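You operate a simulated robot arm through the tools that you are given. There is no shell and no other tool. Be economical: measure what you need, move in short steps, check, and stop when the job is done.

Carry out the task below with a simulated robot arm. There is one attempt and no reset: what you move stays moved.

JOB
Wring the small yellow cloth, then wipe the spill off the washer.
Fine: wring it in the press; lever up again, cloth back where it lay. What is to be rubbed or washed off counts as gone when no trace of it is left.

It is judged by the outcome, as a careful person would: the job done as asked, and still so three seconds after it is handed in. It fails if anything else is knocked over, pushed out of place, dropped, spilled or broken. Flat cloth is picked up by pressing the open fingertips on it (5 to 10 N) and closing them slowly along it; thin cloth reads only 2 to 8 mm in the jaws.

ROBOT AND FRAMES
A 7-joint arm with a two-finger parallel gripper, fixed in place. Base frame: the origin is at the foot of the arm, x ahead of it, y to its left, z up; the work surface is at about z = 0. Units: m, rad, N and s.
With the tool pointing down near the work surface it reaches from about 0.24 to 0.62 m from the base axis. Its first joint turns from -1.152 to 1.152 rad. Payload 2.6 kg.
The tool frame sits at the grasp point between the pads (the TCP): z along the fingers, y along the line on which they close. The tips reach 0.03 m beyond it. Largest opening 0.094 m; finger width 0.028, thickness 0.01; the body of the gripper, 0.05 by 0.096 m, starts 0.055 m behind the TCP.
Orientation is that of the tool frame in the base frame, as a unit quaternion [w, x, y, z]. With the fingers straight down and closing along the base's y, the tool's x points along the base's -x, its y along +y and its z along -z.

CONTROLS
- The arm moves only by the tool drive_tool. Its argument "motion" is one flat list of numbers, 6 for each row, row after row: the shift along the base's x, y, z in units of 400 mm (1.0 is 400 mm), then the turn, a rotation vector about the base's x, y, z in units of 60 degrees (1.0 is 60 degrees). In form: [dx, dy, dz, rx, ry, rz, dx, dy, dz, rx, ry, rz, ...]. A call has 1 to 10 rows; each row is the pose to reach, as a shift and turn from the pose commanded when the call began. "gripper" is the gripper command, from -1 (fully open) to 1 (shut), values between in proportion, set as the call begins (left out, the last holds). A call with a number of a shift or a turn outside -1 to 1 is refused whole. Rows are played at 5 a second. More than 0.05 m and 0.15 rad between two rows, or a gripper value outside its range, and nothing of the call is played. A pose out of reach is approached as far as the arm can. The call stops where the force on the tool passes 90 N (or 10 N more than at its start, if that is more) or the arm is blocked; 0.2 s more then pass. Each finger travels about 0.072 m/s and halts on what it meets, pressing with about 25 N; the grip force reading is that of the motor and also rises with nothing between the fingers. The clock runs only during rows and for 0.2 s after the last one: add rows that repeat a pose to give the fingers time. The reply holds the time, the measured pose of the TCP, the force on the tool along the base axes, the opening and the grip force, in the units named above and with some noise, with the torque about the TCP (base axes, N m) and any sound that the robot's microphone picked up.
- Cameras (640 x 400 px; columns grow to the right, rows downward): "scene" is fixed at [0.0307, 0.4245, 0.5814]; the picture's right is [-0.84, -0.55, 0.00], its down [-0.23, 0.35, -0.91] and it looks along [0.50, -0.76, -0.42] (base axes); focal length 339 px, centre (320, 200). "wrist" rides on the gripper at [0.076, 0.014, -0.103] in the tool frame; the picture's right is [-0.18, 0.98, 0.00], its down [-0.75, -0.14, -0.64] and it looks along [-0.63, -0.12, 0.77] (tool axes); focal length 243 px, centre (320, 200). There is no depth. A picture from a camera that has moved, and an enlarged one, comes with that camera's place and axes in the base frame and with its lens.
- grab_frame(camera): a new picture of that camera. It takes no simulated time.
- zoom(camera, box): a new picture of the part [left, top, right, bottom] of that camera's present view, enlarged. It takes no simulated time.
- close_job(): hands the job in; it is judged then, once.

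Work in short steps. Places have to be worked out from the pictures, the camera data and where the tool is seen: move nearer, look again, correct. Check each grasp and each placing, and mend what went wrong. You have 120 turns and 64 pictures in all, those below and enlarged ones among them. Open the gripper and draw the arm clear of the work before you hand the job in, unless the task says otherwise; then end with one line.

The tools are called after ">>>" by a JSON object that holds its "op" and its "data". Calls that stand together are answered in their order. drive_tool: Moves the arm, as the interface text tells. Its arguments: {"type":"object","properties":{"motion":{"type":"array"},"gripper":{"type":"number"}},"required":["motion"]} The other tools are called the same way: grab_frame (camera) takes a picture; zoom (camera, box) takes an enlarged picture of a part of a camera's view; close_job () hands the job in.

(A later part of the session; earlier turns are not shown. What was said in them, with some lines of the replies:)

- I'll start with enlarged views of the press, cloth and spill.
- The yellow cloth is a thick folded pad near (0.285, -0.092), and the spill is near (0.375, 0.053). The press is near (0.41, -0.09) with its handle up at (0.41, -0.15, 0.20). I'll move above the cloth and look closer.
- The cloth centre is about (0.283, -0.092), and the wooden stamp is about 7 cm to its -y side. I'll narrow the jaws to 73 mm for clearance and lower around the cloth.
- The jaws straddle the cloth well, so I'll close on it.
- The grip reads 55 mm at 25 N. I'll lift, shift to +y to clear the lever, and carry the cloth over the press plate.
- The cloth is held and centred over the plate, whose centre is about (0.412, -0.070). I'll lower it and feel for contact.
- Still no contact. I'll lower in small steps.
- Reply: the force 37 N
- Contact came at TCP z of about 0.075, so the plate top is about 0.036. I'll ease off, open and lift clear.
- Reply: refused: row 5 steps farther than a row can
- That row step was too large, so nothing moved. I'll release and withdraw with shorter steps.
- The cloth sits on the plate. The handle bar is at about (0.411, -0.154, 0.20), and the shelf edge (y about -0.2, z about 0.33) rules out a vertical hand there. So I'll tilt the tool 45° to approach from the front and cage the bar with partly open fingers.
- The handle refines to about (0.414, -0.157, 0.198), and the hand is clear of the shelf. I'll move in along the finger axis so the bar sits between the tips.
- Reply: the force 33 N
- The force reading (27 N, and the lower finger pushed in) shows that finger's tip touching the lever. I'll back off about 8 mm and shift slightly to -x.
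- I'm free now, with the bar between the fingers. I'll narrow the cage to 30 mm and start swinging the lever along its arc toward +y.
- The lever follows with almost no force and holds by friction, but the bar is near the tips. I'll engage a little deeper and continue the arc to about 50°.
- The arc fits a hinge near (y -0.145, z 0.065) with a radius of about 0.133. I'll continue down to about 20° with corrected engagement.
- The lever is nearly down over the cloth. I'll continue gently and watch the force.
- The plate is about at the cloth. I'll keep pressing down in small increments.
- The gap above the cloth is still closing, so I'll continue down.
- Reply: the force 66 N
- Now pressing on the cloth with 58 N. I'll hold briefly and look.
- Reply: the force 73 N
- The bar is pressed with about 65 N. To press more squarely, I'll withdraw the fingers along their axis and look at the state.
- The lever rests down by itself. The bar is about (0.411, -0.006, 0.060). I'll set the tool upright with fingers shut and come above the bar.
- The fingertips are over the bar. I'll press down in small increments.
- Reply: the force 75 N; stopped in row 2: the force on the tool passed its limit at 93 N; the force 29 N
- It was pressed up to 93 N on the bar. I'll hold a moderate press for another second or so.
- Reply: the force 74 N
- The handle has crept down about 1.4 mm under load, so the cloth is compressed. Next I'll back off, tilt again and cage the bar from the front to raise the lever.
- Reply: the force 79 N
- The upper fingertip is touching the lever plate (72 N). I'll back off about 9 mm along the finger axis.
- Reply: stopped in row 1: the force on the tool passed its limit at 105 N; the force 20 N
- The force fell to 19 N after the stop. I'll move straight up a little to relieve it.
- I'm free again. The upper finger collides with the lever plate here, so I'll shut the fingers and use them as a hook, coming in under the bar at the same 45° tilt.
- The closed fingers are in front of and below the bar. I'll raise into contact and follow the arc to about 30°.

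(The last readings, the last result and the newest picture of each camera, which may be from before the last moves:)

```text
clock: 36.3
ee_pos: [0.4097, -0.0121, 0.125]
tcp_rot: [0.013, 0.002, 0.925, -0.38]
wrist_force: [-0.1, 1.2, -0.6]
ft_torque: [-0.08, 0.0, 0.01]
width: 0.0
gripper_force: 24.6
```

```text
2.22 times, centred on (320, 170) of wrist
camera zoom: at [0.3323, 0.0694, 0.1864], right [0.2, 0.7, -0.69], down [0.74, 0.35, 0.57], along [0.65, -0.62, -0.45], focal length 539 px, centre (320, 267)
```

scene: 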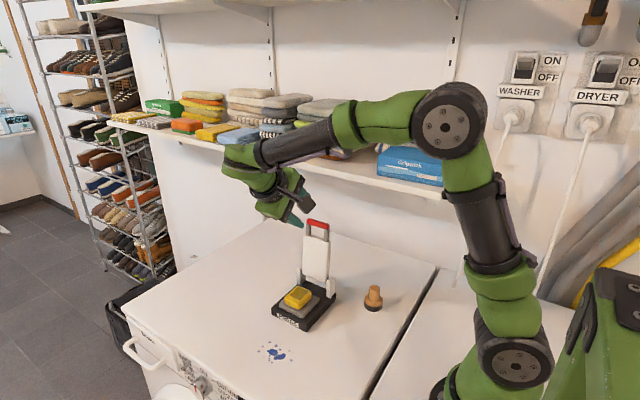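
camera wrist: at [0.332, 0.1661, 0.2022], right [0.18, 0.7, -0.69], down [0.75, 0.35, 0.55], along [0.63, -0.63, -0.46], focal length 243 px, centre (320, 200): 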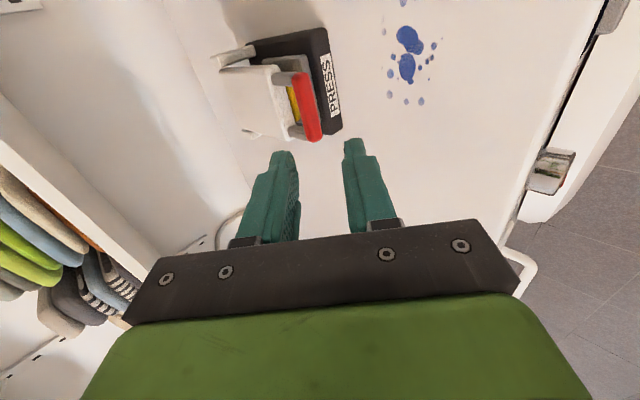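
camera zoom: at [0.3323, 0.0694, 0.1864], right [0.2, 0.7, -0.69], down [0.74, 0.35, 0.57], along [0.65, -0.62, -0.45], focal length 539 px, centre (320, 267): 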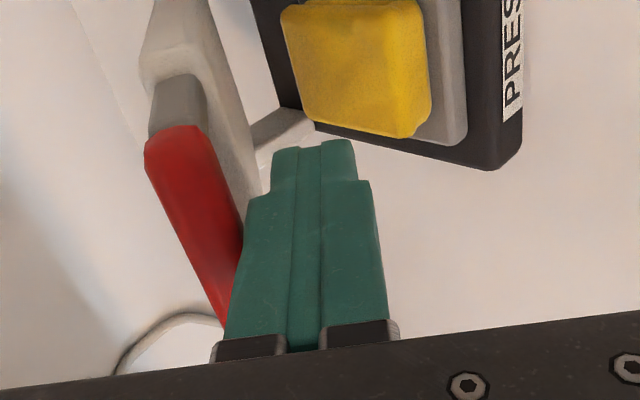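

The olive wet patch is gone, so the cloth is wrung, and the lever is rising on the hook. I'll continue the arc to about 75°.

>>> {"op": "drive_tool", "data": {"motion": [0, -0.02, 0.04, 0, 0, 0, 0, -0.043, 0.0775, 0, 0, 0, 0, -0.076, 0.105, 0, 0, 0, 0, -0.111, 0.129, 0, 0, 0, 0, -0.15, 0.148, 0, 0, 0, 0, -0.191, 0.1625, 0, 0, 0, 0, -0.191, 0.1625, 0, 0, 0]}}

>>> {"op": "zoom", "data": {"camera": "wrist", "box": [220, 80, 420, 260]}}

```text
clock: 37.9
ee_pos: [0.4099, -0.0899, 0.1919]
tcp_rot: [0.012, 0.002, 0.925, -0.379]
wrist_force: [-2.1, 0.6, -2.3]
ft_torque: [0.06, -0.02, -0.01]
width: 0.0001
gripper_force: 24.8
```

```text
2.22 times, centred on (320, 170) of wrist
camera zoom: at [0.3334, -0.0082, 0.2526], right [0.2, 0.7, -0.69], down [0.74, 0.35, 0.57], along [0.65, -0.62, -0.45], focal length 539 px, centre (320, 267)
```

zoom: 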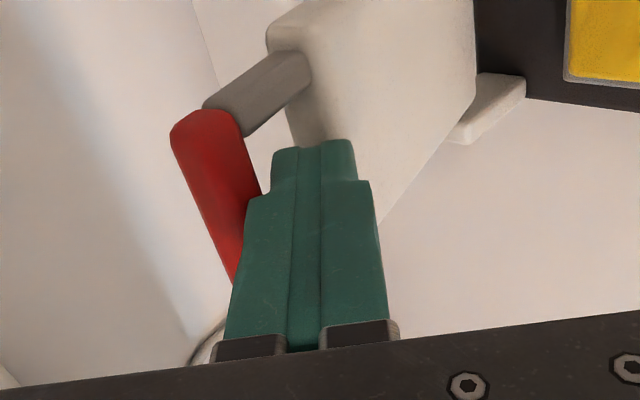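

I'll finish the arc to the upright stop, about 95°.

>>> {"op": "drive_tool", "data": {"motion": [0, -0.027, 0.006, 0, 0, 0, 0, -0.053, 0.009, 0, 0, 0, 0, -0.08, 0.009, 0, 0, 0, 0, -0.105, 0.008, 0, 0, 0, 0, -0.105, 0.008, 0, 0, 0]}}

>>> {"op": "zoom", "data": {"camera": "scene", "box": [240, 210, 400, 370]}}

```text
clock: 39.1
ee_pos: [0.411, -0.1303, 0.1948]
tcp_rot: [0.014, 0.001, 0.925, -0.379]
wrist_force: [-0.6, 10.0, 13.5]
ft_torque: [0.07, -0.17, 0.09]
width: 0.0
gripper_force: 25.4
```

```text
2.50 times, centred on (320, 290) of scene
camera zoom: at [0.0307, 0.4246, 0.5814], right [-0.84, -0.55, 0.0], down [-0.23, 0.35, -0.91], along [0.5, -0.76, -0.42], focal length 848 px, centre (320, -25)
```

zoom: 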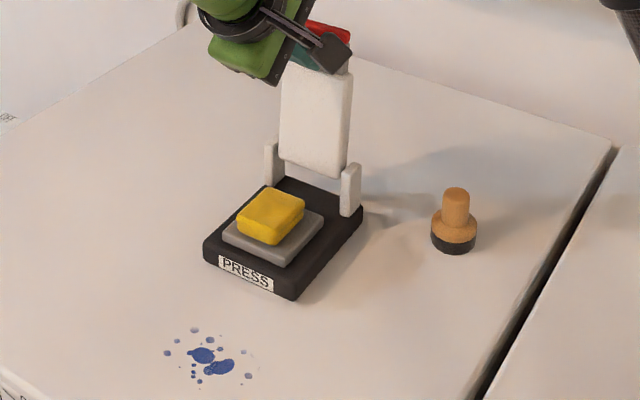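

The lever is upright at its stop and the cloth is fully yellow. I'll retreat along the finger axis and check that the lever stays up.

>>> {"op": "drive_tool", "data": {"motion": [0, 0.02, 0.0, 0, 0, 0, 0, 0.09, 0.06, 0, 0, 0, 0, 0.16, 0.13, 0, 0, 0, 0, 0.22, 0.19, 0, 0, 0], "gripper": 1}}

>>> {"op": "zoom", "data": {"camera": "scene", "box": [240, 210, 400, 370]}}

>>> {"op": "grab_frame", "data": {"camera": "wrist"}}

```text
clock: 40.1
ee_pos: [0.4086, -0.0428, 0.2698]
tcp_rot: [0.011, 0.002, 0.925, -0.379]
wrist_force: [-0.4, 0.2, -0.2]
ft_torque: [-0.02, 0.03, -0.01]
width: 0.0003
gripper_force: 25.2
```

```text
2.50 times, centred on (320, 290) of scene
camera zoom: at [0.0307, 0.4245, 0.5814], right [-0.84, -0.55, 0.0], down [-0.23, 0.35, -0.91], along [0.5, -0.76, -0.42], focal length 848 px, centre (320, -25)
```

zoom: 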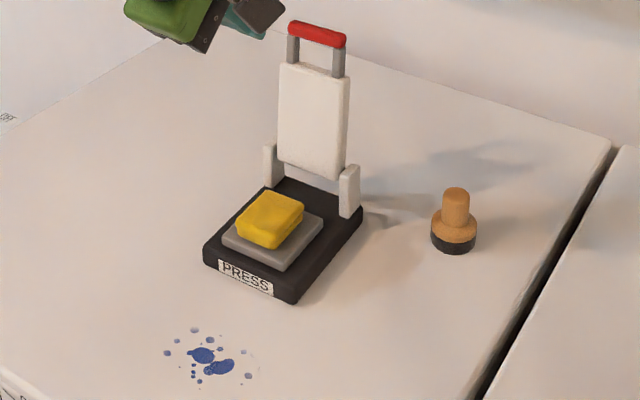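

```text
21 pictures are left
camera wrist: at [0.3315, 0.0385, 0.3324], right [0.2, 0.7, -0.69], down [0.74, 0.35, 0.57], along [0.64, -0.62, -0.45], focal length 243 px, centre (320, 200)
```

wrist: 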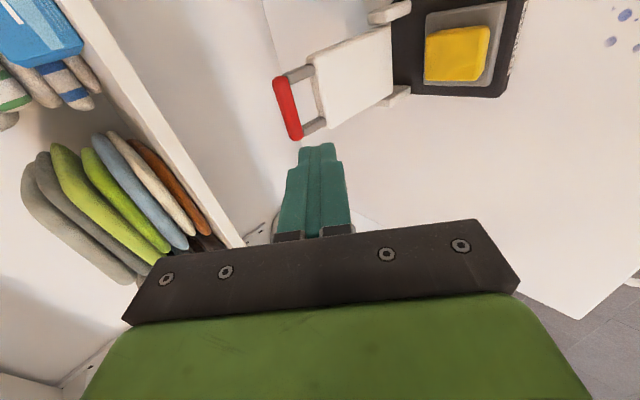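

The lever stays up and the press moved only a few mm. I'll set the tool vertical again, open to 75 mm and position over the cloth.

>>> {"op": "drive_tool", "data": {"motion": [0, 0, 0, 0.125, 0, 0, 0, 0, 0, 0.25, 0, 0, 0.002, -0.01, -0.03, 0.375, 0, 0, 0.0035, -0.03, -0.08, 0.5, 0, 0, 0.0035, -0.05, -0.13, 0.625, 0, 0, 0.0035, -0.06, -0.2, 0.75, 0, 0, 0.0035, -0.06, -0.28, 0.75, 0, 0, 0.0035, -0.06, -0.28, 0.75, 0, 0], "gripper": -0.6}}

>>> {"op": "grab_frame", "data": {"camera": "wrist"}}

```text
clock: 41.9
ee_pos: [0.4112, -0.0663, 0.1564]
tcp_rot: [0.011, 0.008, 1.0, 0.004]
wrist_force: [0.6, 0.6, -0.2]
ft_torque: [-0.02, -0.03, -0.02]
width: 0.0751
gripper_force: 0.1
```

```text
20 pictures are left
camera wrist: at [0.3324, -0.0514, 0.2584], right [0.2, 0.98, 0.01], down [0.74, -0.16, 0.66], along [0.65, -0.12, -0.75], focal length 243 px, centre (320, 200)
```

wrist: 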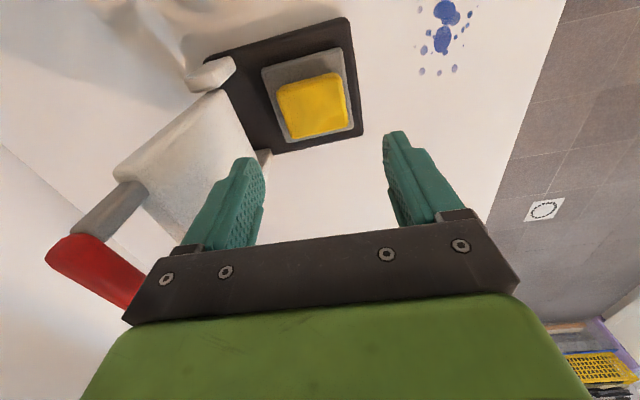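

The cloth centre is about (0.407, -0.067), lined up with the jaws. I'll lower and grasp it.

>>> {"op": "drive_tool", "data": {"motion": [-0.009, -0.003, -0.08, 0, 0, 0, -0.009, -0.003, -0.16, 0, 0, 0, -0.009, -0.003, -0.201, 0, 0, 0, -0.009, -0.003, -0.201, 0, 0, 0]}}

>>> {"op": "drive_tool", "data": {"motion": [0, 0, 0, 0, 0, 0, 0, 0, 0, 0, 0, 0, 0, 0, 0, 0, 0, 0, 0, 0, 0, 0, 0, 0], "gripper": 0.5}}

>>> {"op": "zoom", "data": {"camera": "scene", "box": [240, 230, 360, 350]}}

```text
clock: 42.9
ee_pos: [0.4056, -0.0673, 0.0764]
tcp_rot: [0.01, 0.007, 1.0, 0.003]
wrist_force: [-0.8, 0.9, -0.1]
ft_torque: [0.01, 0.0, 0.03]
width: 0.0751
gripper_force: 0.0
```

```text
clock: 43.9
ee_pos: [0.4054, -0.0669, 0.0768]
tcp_rot: [0.01, 0.007, 1.0, 0.003]
wrist_force: [-0.1, 0.7, -1.3]
ft_torque: [-0.03, -0.01, 0.01]
width: 0.0545
gripper_force: 24.9
```

```text
3.33 times, centred on (300, 290) of scene
camera zoom: at [0.0307, 0.4245, 0.5814], right [-0.84, -0.55, 0.0], down [-0.23, 0.35, -0.91], along [0.5, -0.76, -0.42], focal length 1131 px, centre (387, -100)
```

zoom: 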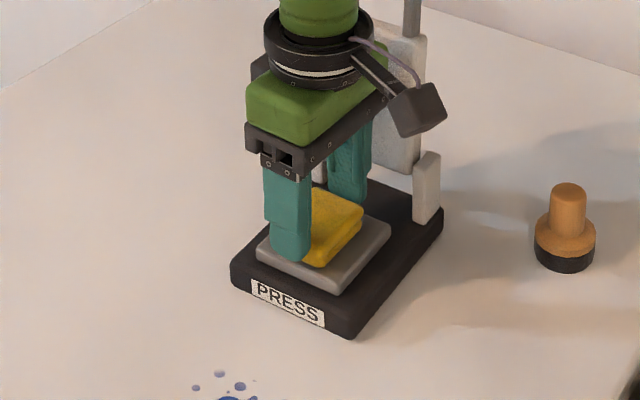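

The cloth is gripped at 54.5 mm. I'll lift it and carry it to the base-side end of the spill, which spans x 0.345-0.415 and y 0.035-0.076.

>>> {"op": "drive_tool", "data": {"motion": [0, 0, 0.1, 0, 0, 0, 0, 0.1, 0.12, 0, 0, 0, 0, 0.2, 0.12, 0, 0, 0, -0.05, 0.28, 0.12, 0, 0, 0, -0.15, 0.28, 0.1, 0, 0, 0, -0.189, 0.28, 0, 0, 0, 0, -0.189, 0.28, -0.075, 0, 0, 0, -0.189, 0.28, -0.075, 0, 0, 0]}}

>>> {"op": "drive_tool", "data": {"motion": [0, 0, -0.01, 0, 0, 0, 0, 0, -0.02, 0, 0, 0, 0, 0, -0.02, 0, 0, 0]}}

```text
clock: 45.7
ee_pos: [0.3354, 0.046, 0.0464]
tcp_rot: [0.01, 0.007, 1.0, 0.004]
wrist_force: [0.2, 0.4, -0.1]
ft_torque: [-0.01, 0.01, -0.01]
width: 0.0541
gripper_force: 25.6
```

```text
clock: 46.5
ee_pos: [0.3336, 0.0475, 0.0388]
tcp_rot: [0.012, 0.007, 1.0, 0.005]
wrist_force: [-10.5, -2.4, 35.1]
ft_torque: [-0.04, 0.38, 0.1]
width: 0.0539
gripper_force: 25.3
```

Contact is 35 N, a bit firm. I'll ease to about 15-20 N and stroke along x through the spill.

>>> {"op": "drive_tool", "data": {"motion": [0, -0.01, 0.006, 0, 0, 0, 0.06, -0.01, 0.006, 0, 0, 0, 0.12, -0.01, 0.006, 0, 0, 0, 0.18, -0.01, 0.006, 0, 0, 0, 0.24, -0.01, 0.006, 0, 0, 0, 0.24, 0.04, 0.006, 0, 0, 0, 0.18, 0.04, 0.006, 0, 0, 0, 0.12, 0.04, 0.006, 0, 0, 0, 0.06, 0.04, 0.006, 0, 0, 0, 0, 0.04, 0.006, 0, 0, 0]}}

>>> {"op": "zoom", "data": {"camera": "scene", "box": [220, 250, 380, 400]}}

```text
clock: 48.7
ee_pos: [0.3341, 0.0609, 0.0424]
tcp_rot: [0.011, 0.006, 1.0, 0.003]
wrist_force: [-0.4, -0.1, -0.2]
ft_torque: [-0.03, -0.01, 0.01]
width: 0.0538
gripper_force: 25.7
```

```text
2.67 times, centred on (300, 325) of scene
camera zoom: at [0.0308, 0.4245, 0.5814], right [-0.84, -0.55, 0.0], down [-0.23, 0.35, -0.91], along [0.5, -0.76, -0.42], focal length 905 px, centre (373, -133)
```

zoom: 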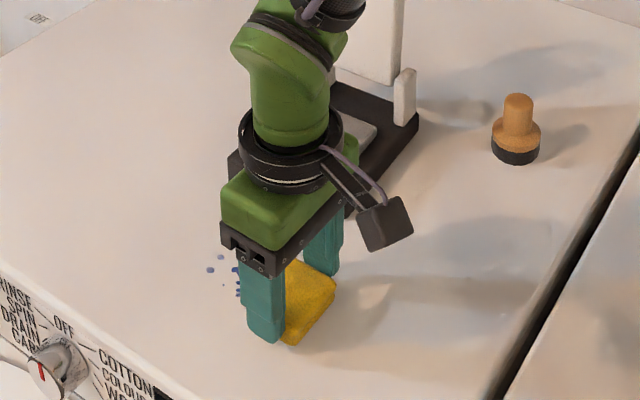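

Contact was lost at z 0.0424. I'll lower 3.5 mm and check the force.

>>> {"op": "drive_tool", "data": {"motion": [0, 0, -0.008, 0, 0, 0, 0, 0, -0.008, 0, 0, 0]}}

```text
clock: 49.3
ee_pos: [0.334, 0.0602, 0.0397]
tcp_rot: [0.011, 0.007, 1.0, 0.004]
wrist_force: [-7.3, -1.6, 21.5]
ft_torque: [-0.11, 0.15, 0.02]
width: 0.0535
gripper_force: 25.1
```

The force is 21 N, which is good. I'll stroke out at y 0.060 and back at y 0.042.

>>> {"op": "drive_tool", "data": {"motion": [0.06, 0, 0, 0, 0, 0, 0.12, 0, 0, 0, 0, 0, 0.18, 0, 0, 0, 0, 0, 0.24, 0, 0, 0, 0, 0, 0.24, -0.045, 0, 0, 0, 0, 0.18, -0.045, 0, 0, 0, 0, 0.12, -0.045, 0, 0, 0, 0, 0.06, -0.045, 0, 0, 0, 0, 0, -0.045, 0, 0, 0, 0]}}

>>> {"op": "zoom", "data": {"camera": "wrist", "box": [220, 0, 640, 260]}}

```text
clock: 51.3
ee_pos: [0.3346, 0.0422, 0.0399]
tcp_rot: [0.012, 0.007, 1.0, 0.005]
wrist_force: [4.3, -1.5, 8.2]
ft_torque: [-0.05, -0.12, 0.04]
width: 0.0538
gripper_force: 24.8
```

```text
1.52 times, centred on (430, 130) of wrist
camera zoom: at [0.2566, 0.0574, 0.141], right [0.2, 0.98, 0.01], down [0.74, -0.16, 0.66], along [0.65, -0.12, -0.75], focal length 370 px, centre (152, 307)
```

zoom: 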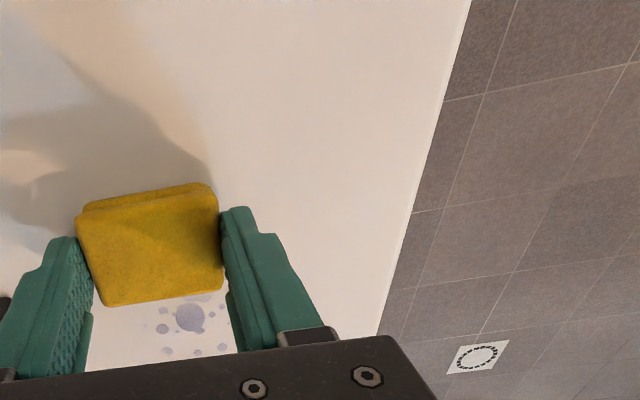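

The spill is fading. I'll press slightly more and do further passes at y 0.042, 0.055 and 0.068.

>>> {"op": "drive_tool", "data": {"motion": [0.06, 0, -0.004, 0, 0, 0, 0.12, 0, -0.004, 0, 0, 0, 0.18, 0, -0.004, 0, 0, 0, 0.23, 0, -0.004, 0, 0, 0, 0.23, 0.035, -0.004, 0, 0, 0, 0.17, 0.035, -0.004, 0, 0, 0, 0.11, 0.035, -0.004, 0, 0, 0, 0.05, 0.035, -0.004, 0, 0, 0, 0.0, 0.035, -0.004, 0, 0, 0, 0.0, 0.07, -0.004, 0, 0, 0]}}

>>> {"op": "drive_tool", "data": {"motion": [0.06, 0, 0, 0, 0, 0, 0.12, 0, 0, 0, 0, 0, 0.18, 0, 0, 0, 0, 0, 0.23, 0, 0, 0, 0, 0, 0.23, -0.035, 0, 0, 0, 0, 0.17, -0.035, 0, 0, 0, 0, 0.11, -0.035, 0, 0, 0, 0, 0.05, -0.035, 0, 0, 0, 0, 0.0, -0.035, 0, 0, 0, 0, 0.0, -0.07, 0, 0, 0, 0]}}

>>> {"op": "zoom", "data": {"camera": "wrist", "box": [220, 0, 640, 260]}}

```text
clock: 53.5
ee_pos: [0.3318, 0.0695, 0.0377]
tcp_rot: [0.01, 0.008, 1.0, 0.003]
wrist_force: [-1.6, -6.8, 13.3]
ft_torque: [-0.19, -0.18, -0.1]
width: 0.0539
gripper_force: 25.2
```

```text
clock: 55.7
ee_pos: [0.3342, 0.0424, 0.0383]
tcp_rot: [0.01, 0.007, 1.0, 0.005]
wrist_force: [0.5, 4.1, 6.7]
ft_torque: [0.0, -0.05, 0.02]
width: 0.0537
gripper_force: 24.9
```

```text
1.52 times, centred on (430, 130) of wrist
camera zoom: at [0.2563, 0.056, 0.1388], right [0.2, 0.98, 0.01], down [0.74, -0.16, 0.66], along [0.65, -0.12, -0.75], focal length 370 px, centre (152, 307)
```

zoom: 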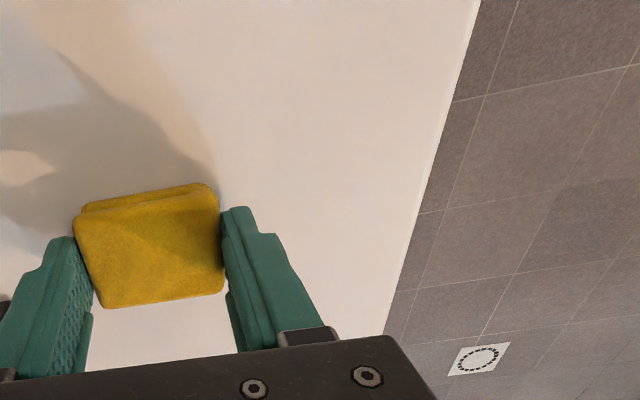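

It looks clean from here. I'll lift and back off toward the cloth's home to check the whole area.

>>> {"op": "drive_tool", "data": {"motion": [0, 0, 0.1, 0, 0, 0, -0.06, -0.1, 0.2, 0, 0, 0, -0.12, -0.2, 0.2, 0, 0, 0, -0.13, -0.28, 0.2, 0, 0, 0, -0.13, -0.28, 0.2, 0, 0, 0]}}

>>> {"op": "zoom", "data": {"camera": "scene", "box": [230, 310, 330, 390]}}

>>> {"op": "grab_frame", "data": {"camera": "wrist"}}

```text
refused: row 2 steps farther than a row can; nothing moved
```

```text
5.00 times, centred on (280, 350) of scene
camera zoom: at [0.0307, 0.4245, 0.5814], right [-0.84, -0.55, 0.0], down [-0.23, 0.35, -0.91], along [0.5, -0.76, -0.42], focal length 1697 px, centre (520, -550)
```

zoom: 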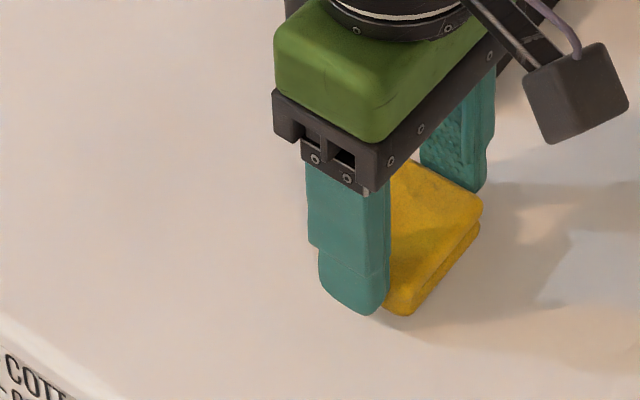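

```text
14 pictures are left
camera wrist: at [0.2563, 0.056, 0.1388], right [0.2, 0.98, 0.01], down [0.74, -0.16, 0.66], along [0.65, -0.12, -0.75], focal length 243 px, centre (320, 200)
```

wrist: 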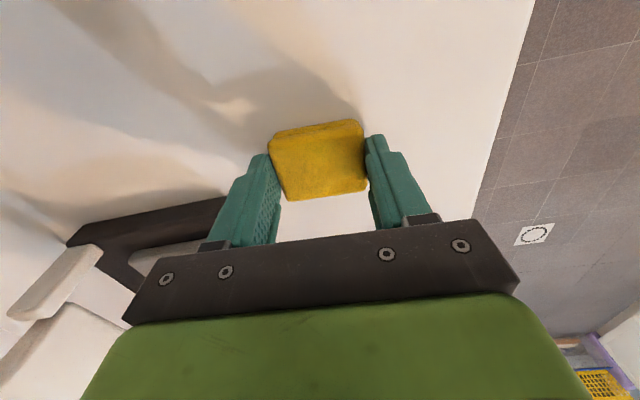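

I'll repeat with shorter steps, ending above the cloth's original spot.

>>> {"op": "drive_tool", "data": {"motion": [0, 0, 0.1, 0, 0, 0, 0, 0, 0.2, 0, 0, 0, -0.05, -0.06, 0.22, 0, 0, 0, -0.09, -0.15, 0.22, 0, 0, 0, -0.12, -0.24, 0.22, 0, 0, 0, -0.13, -0.336, 0.2, 0, 0, 0, -0.13, -0.336, 0.12, 0, 0, 0, -0.13, -0.336, 0.12, 0, 0, 0]}}

>>> {"op": "zoom", "data": {"camera": "scene", "box": [220, 290, 340, 390]}}

>>> {"op": "grab_frame", "data": {"camera": "wrist"}}

```text
clock: 57.5
ee_pos: [0.2788, -0.093, 0.0866]
tcp_rot: [0.011, 0.008, 1.0, 0.004]
wrist_force: [0.0, 0.0, 0.3]
ft_torque: [-0.02, 0.01, 0.01]
width: 0.054
gripper_force: 25.3
```

```text
4.00 times, centred on (280, 340) of scene
camera zoom: at [0.0307, 0.4245, 0.5814], right [-0.84, -0.55, 0.0], down [-0.23, 0.35, -0.91], along [0.5, -0.76, -0.42], focal length 1358 px, centre (480, -360)
```

zoom: 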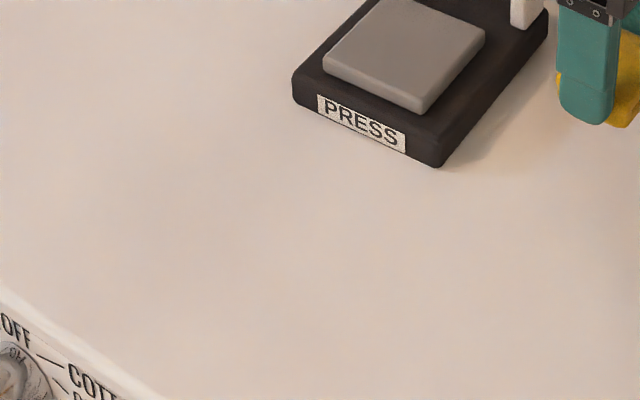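

```text
12 pictures are left
camera wrist: at [0.2019, -0.0783, 0.1877], right [0.2, 0.98, 0.01], down [0.74, -0.16, 0.66], along [0.65, -0.12, -0.75], focal length 243 px, centre (320, 200)
```

wrist: 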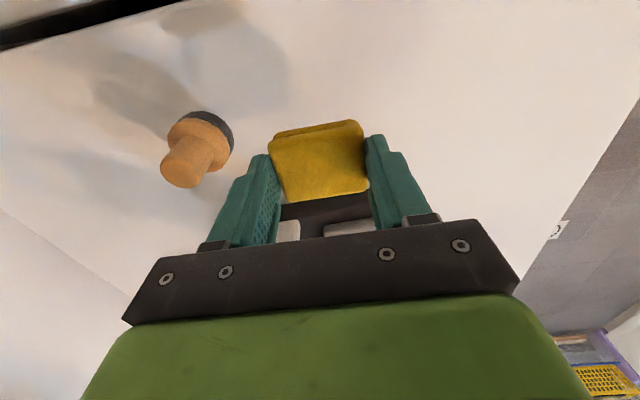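

The spill is gone without a trace. I'll lower the cloth onto its original spot.

>>> {"op": "drive_tool", "data": {"motion": [0, 0.002, -0.06, 0, 0, 0, 0, 0.002, -0.1, 0, 0, 0, 0, 0.002, -0.114, 0, 0, 0, 0, 0.002, -0.118, 0, 0, 0, 0, 0.002, -0.118, 0, 0, 0]}}

```text
clock: 58.7
ee_pos: [0.2795, -0.0896, 0.039]
tcp_rot: [0.01, 0.007, 1.0, 0.004]
wrist_force: [-0.9, 0.5, -1.0]
ft_torque: [0.0, 0.01, -0.03]
width: 0.0535
gripper_force: 24.7
```

>>> {"op": "drive_tool", "data": {"motion": [0, -0.005, -0.003, 0, 0, 0, 0, -0.005, -0.005, 0, 0, 0, 0, -0.005, -0.005, 0, 0, 0]}}

```text
clock: 59.5
ee_pos: [0.2806, -0.0928, 0.0369]
tcp_rot: [0.012, 0.006, 1.0, 0.005]
wrist_force: [-6.6, 12.9, 37.1]
ft_torque: [0.46, 0.15, -0.01]
width: 0.054
gripper_force: 25.5
```

It's in contact at 37 N. I'll ease up 1.5 mm, open to 73 mm and lift away.

>>> {"op": "drive_tool", "data": {"motion": [0, 0, 0.005, 0, 0, 0, 0, 0, 0.005, 0, 0, 0]}}

>>> {"op": "drive_tool", "data": {"motion": [0, 0, 0, 0, 0, 0, 0, 0, 0, 0, 0, 0, 0, 0, 0, 0, 0, 0, 0, 0, 0.06, 0, 0, 0, 0, 0, 0.16, 0, 0, 0, 0, 0.05, 0.26, 0, 0, 0, 0, 0.13, 0.33, 0, 0, 0, 0, 0.22, 0.38, 0, 0, 0, 0, 0.32, 0.42, 0, 0, 0, 0, 0.42, 0.45, 0, 0, 0], "gripper": -0.55}}

>>> {"op": "grab_frame", "data": {"camera": "scene"}}

>>> {"op": "zoom", "data": {"camera": "scene", "box": [240, 210, 400, 370]}}

```text
clock: 60.1
ee_pos: [0.28, -0.0933, 0.0381]
tcp_rot: [0.01, 0.007, 1.0, 0.003]
wrist_force: [0.2, 0.0, 0.5]
ft_torque: [-0.01, 0.0, 0.01]
width: 0.054
gripper_force: 25.0
```

```text
clock: 62.3
ee_pos: [0.2789, 0.0748, 0.2166]
tcp_rot: [0.011, 0.007, 1.0, 0.004]
wrist_force: [-0.1, -0.1, -0.2]
ft_torque: [-0.02, -0.02, -0.01]
width: 0.0726
gripper_force: 0.0
```

```text
11 pictures are left
```

scene: 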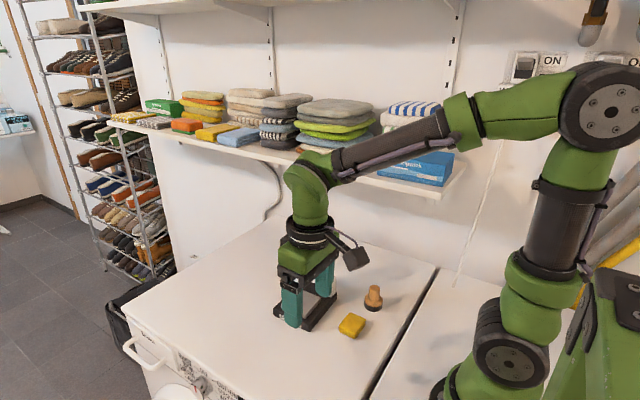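

```text
2.50 times, centred on (320, 290) of scene
camera zoom: at [0.0307, 0.4245, 0.5814], right [-0.84, -0.55, 0.0], down [-0.23, 0.35, -0.91], along [0.5, -0.76, -0.42], focal length 848 px, centre (320, -25)
```

zoom: 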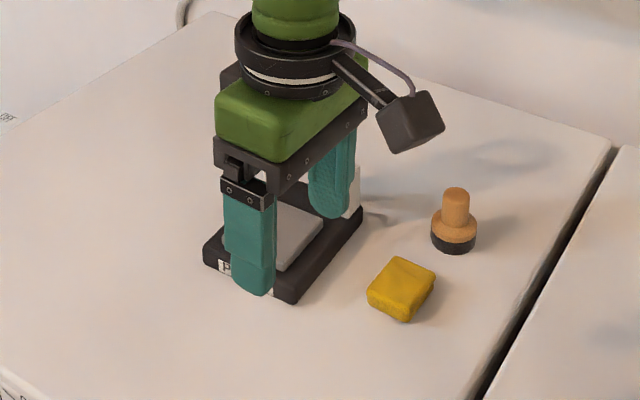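

The cloth is back on its spot within a few mm. I'll open fully, raise the arm clear and take a last look.

>>> {"op": "drive_tool", "data": {"motion": [0, 0, 0.1, 0, 0, 0, 0.02, 0, 0.2, 0, 0, 0, 0.04, 0, 0.3, 0, 0, 0, 0.06, 0, 0.4, 0, 0, 0, 0.08, 0, 0.46, 0, 0, 0], "gripper": -1}}

>>> {"op": "zoom", "data": {"camera": "scene", "box": [240, 210, 400, 370]}}

>>> {"op": "zoom", "data": {"camera": "wrist", "box": [130, 20, 350, 200]}}

```text
clock: 63.5
ee_pos: [0.3132, 0.0751, 0.4022]
tcp_rot: [0.011, 0.007, 1.0, 0.004]
wrist_force: [-0.7, 0.4, -0.5]
ft_torque: [0.01, 0.0, 0.03]
width: 0.094
gripper_force: 0.0
```

```text
2.50 times, centred on (320, 290) of scene
camera zoom: at [0.0307, 0.4245, 0.5814], right [-0.84, -0.55, 0.0], down [-0.23, 0.35, -0.91], along [0.5, -0.76, -0.42], focal length 848 px, centre (320, -25)
```

zoom: 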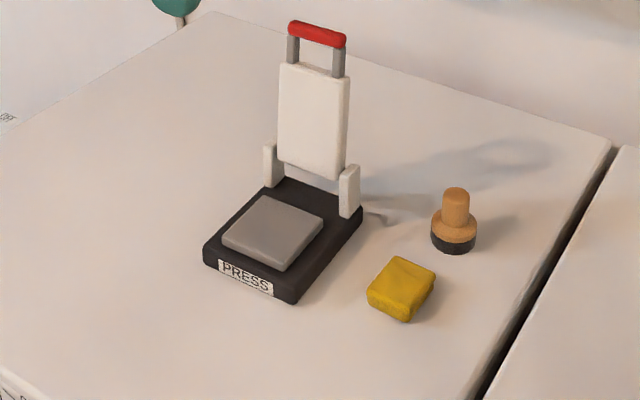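

```text
2.22 times, centred on (240, 110) of wrist
camera zoom: at [0.2357, 0.0899, 0.5036], right [0.2, 0.98, 0.01], down [0.74, -0.16, 0.66], along [0.65, -0.12, -0.75], focal length 539 px, centre (498, 400)
```

zoom: 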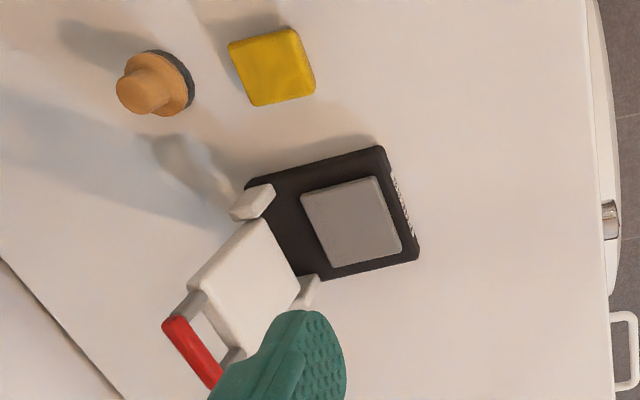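

The lever is up, the cloth is wrung and back in place, and the spill is gone. The press is within about 5 mm of where it was, so I'm handing in.

>>> {"op": "close_job", "data": {}}

```text
The job is handed in.
```

I wrung the yellow cloth in the press, wiped the spill off the washer with no trace left, put the lever back up and returned the cloth to where it lay; the press itself shifted about 5 mm when I worked the lever, and I left it there.
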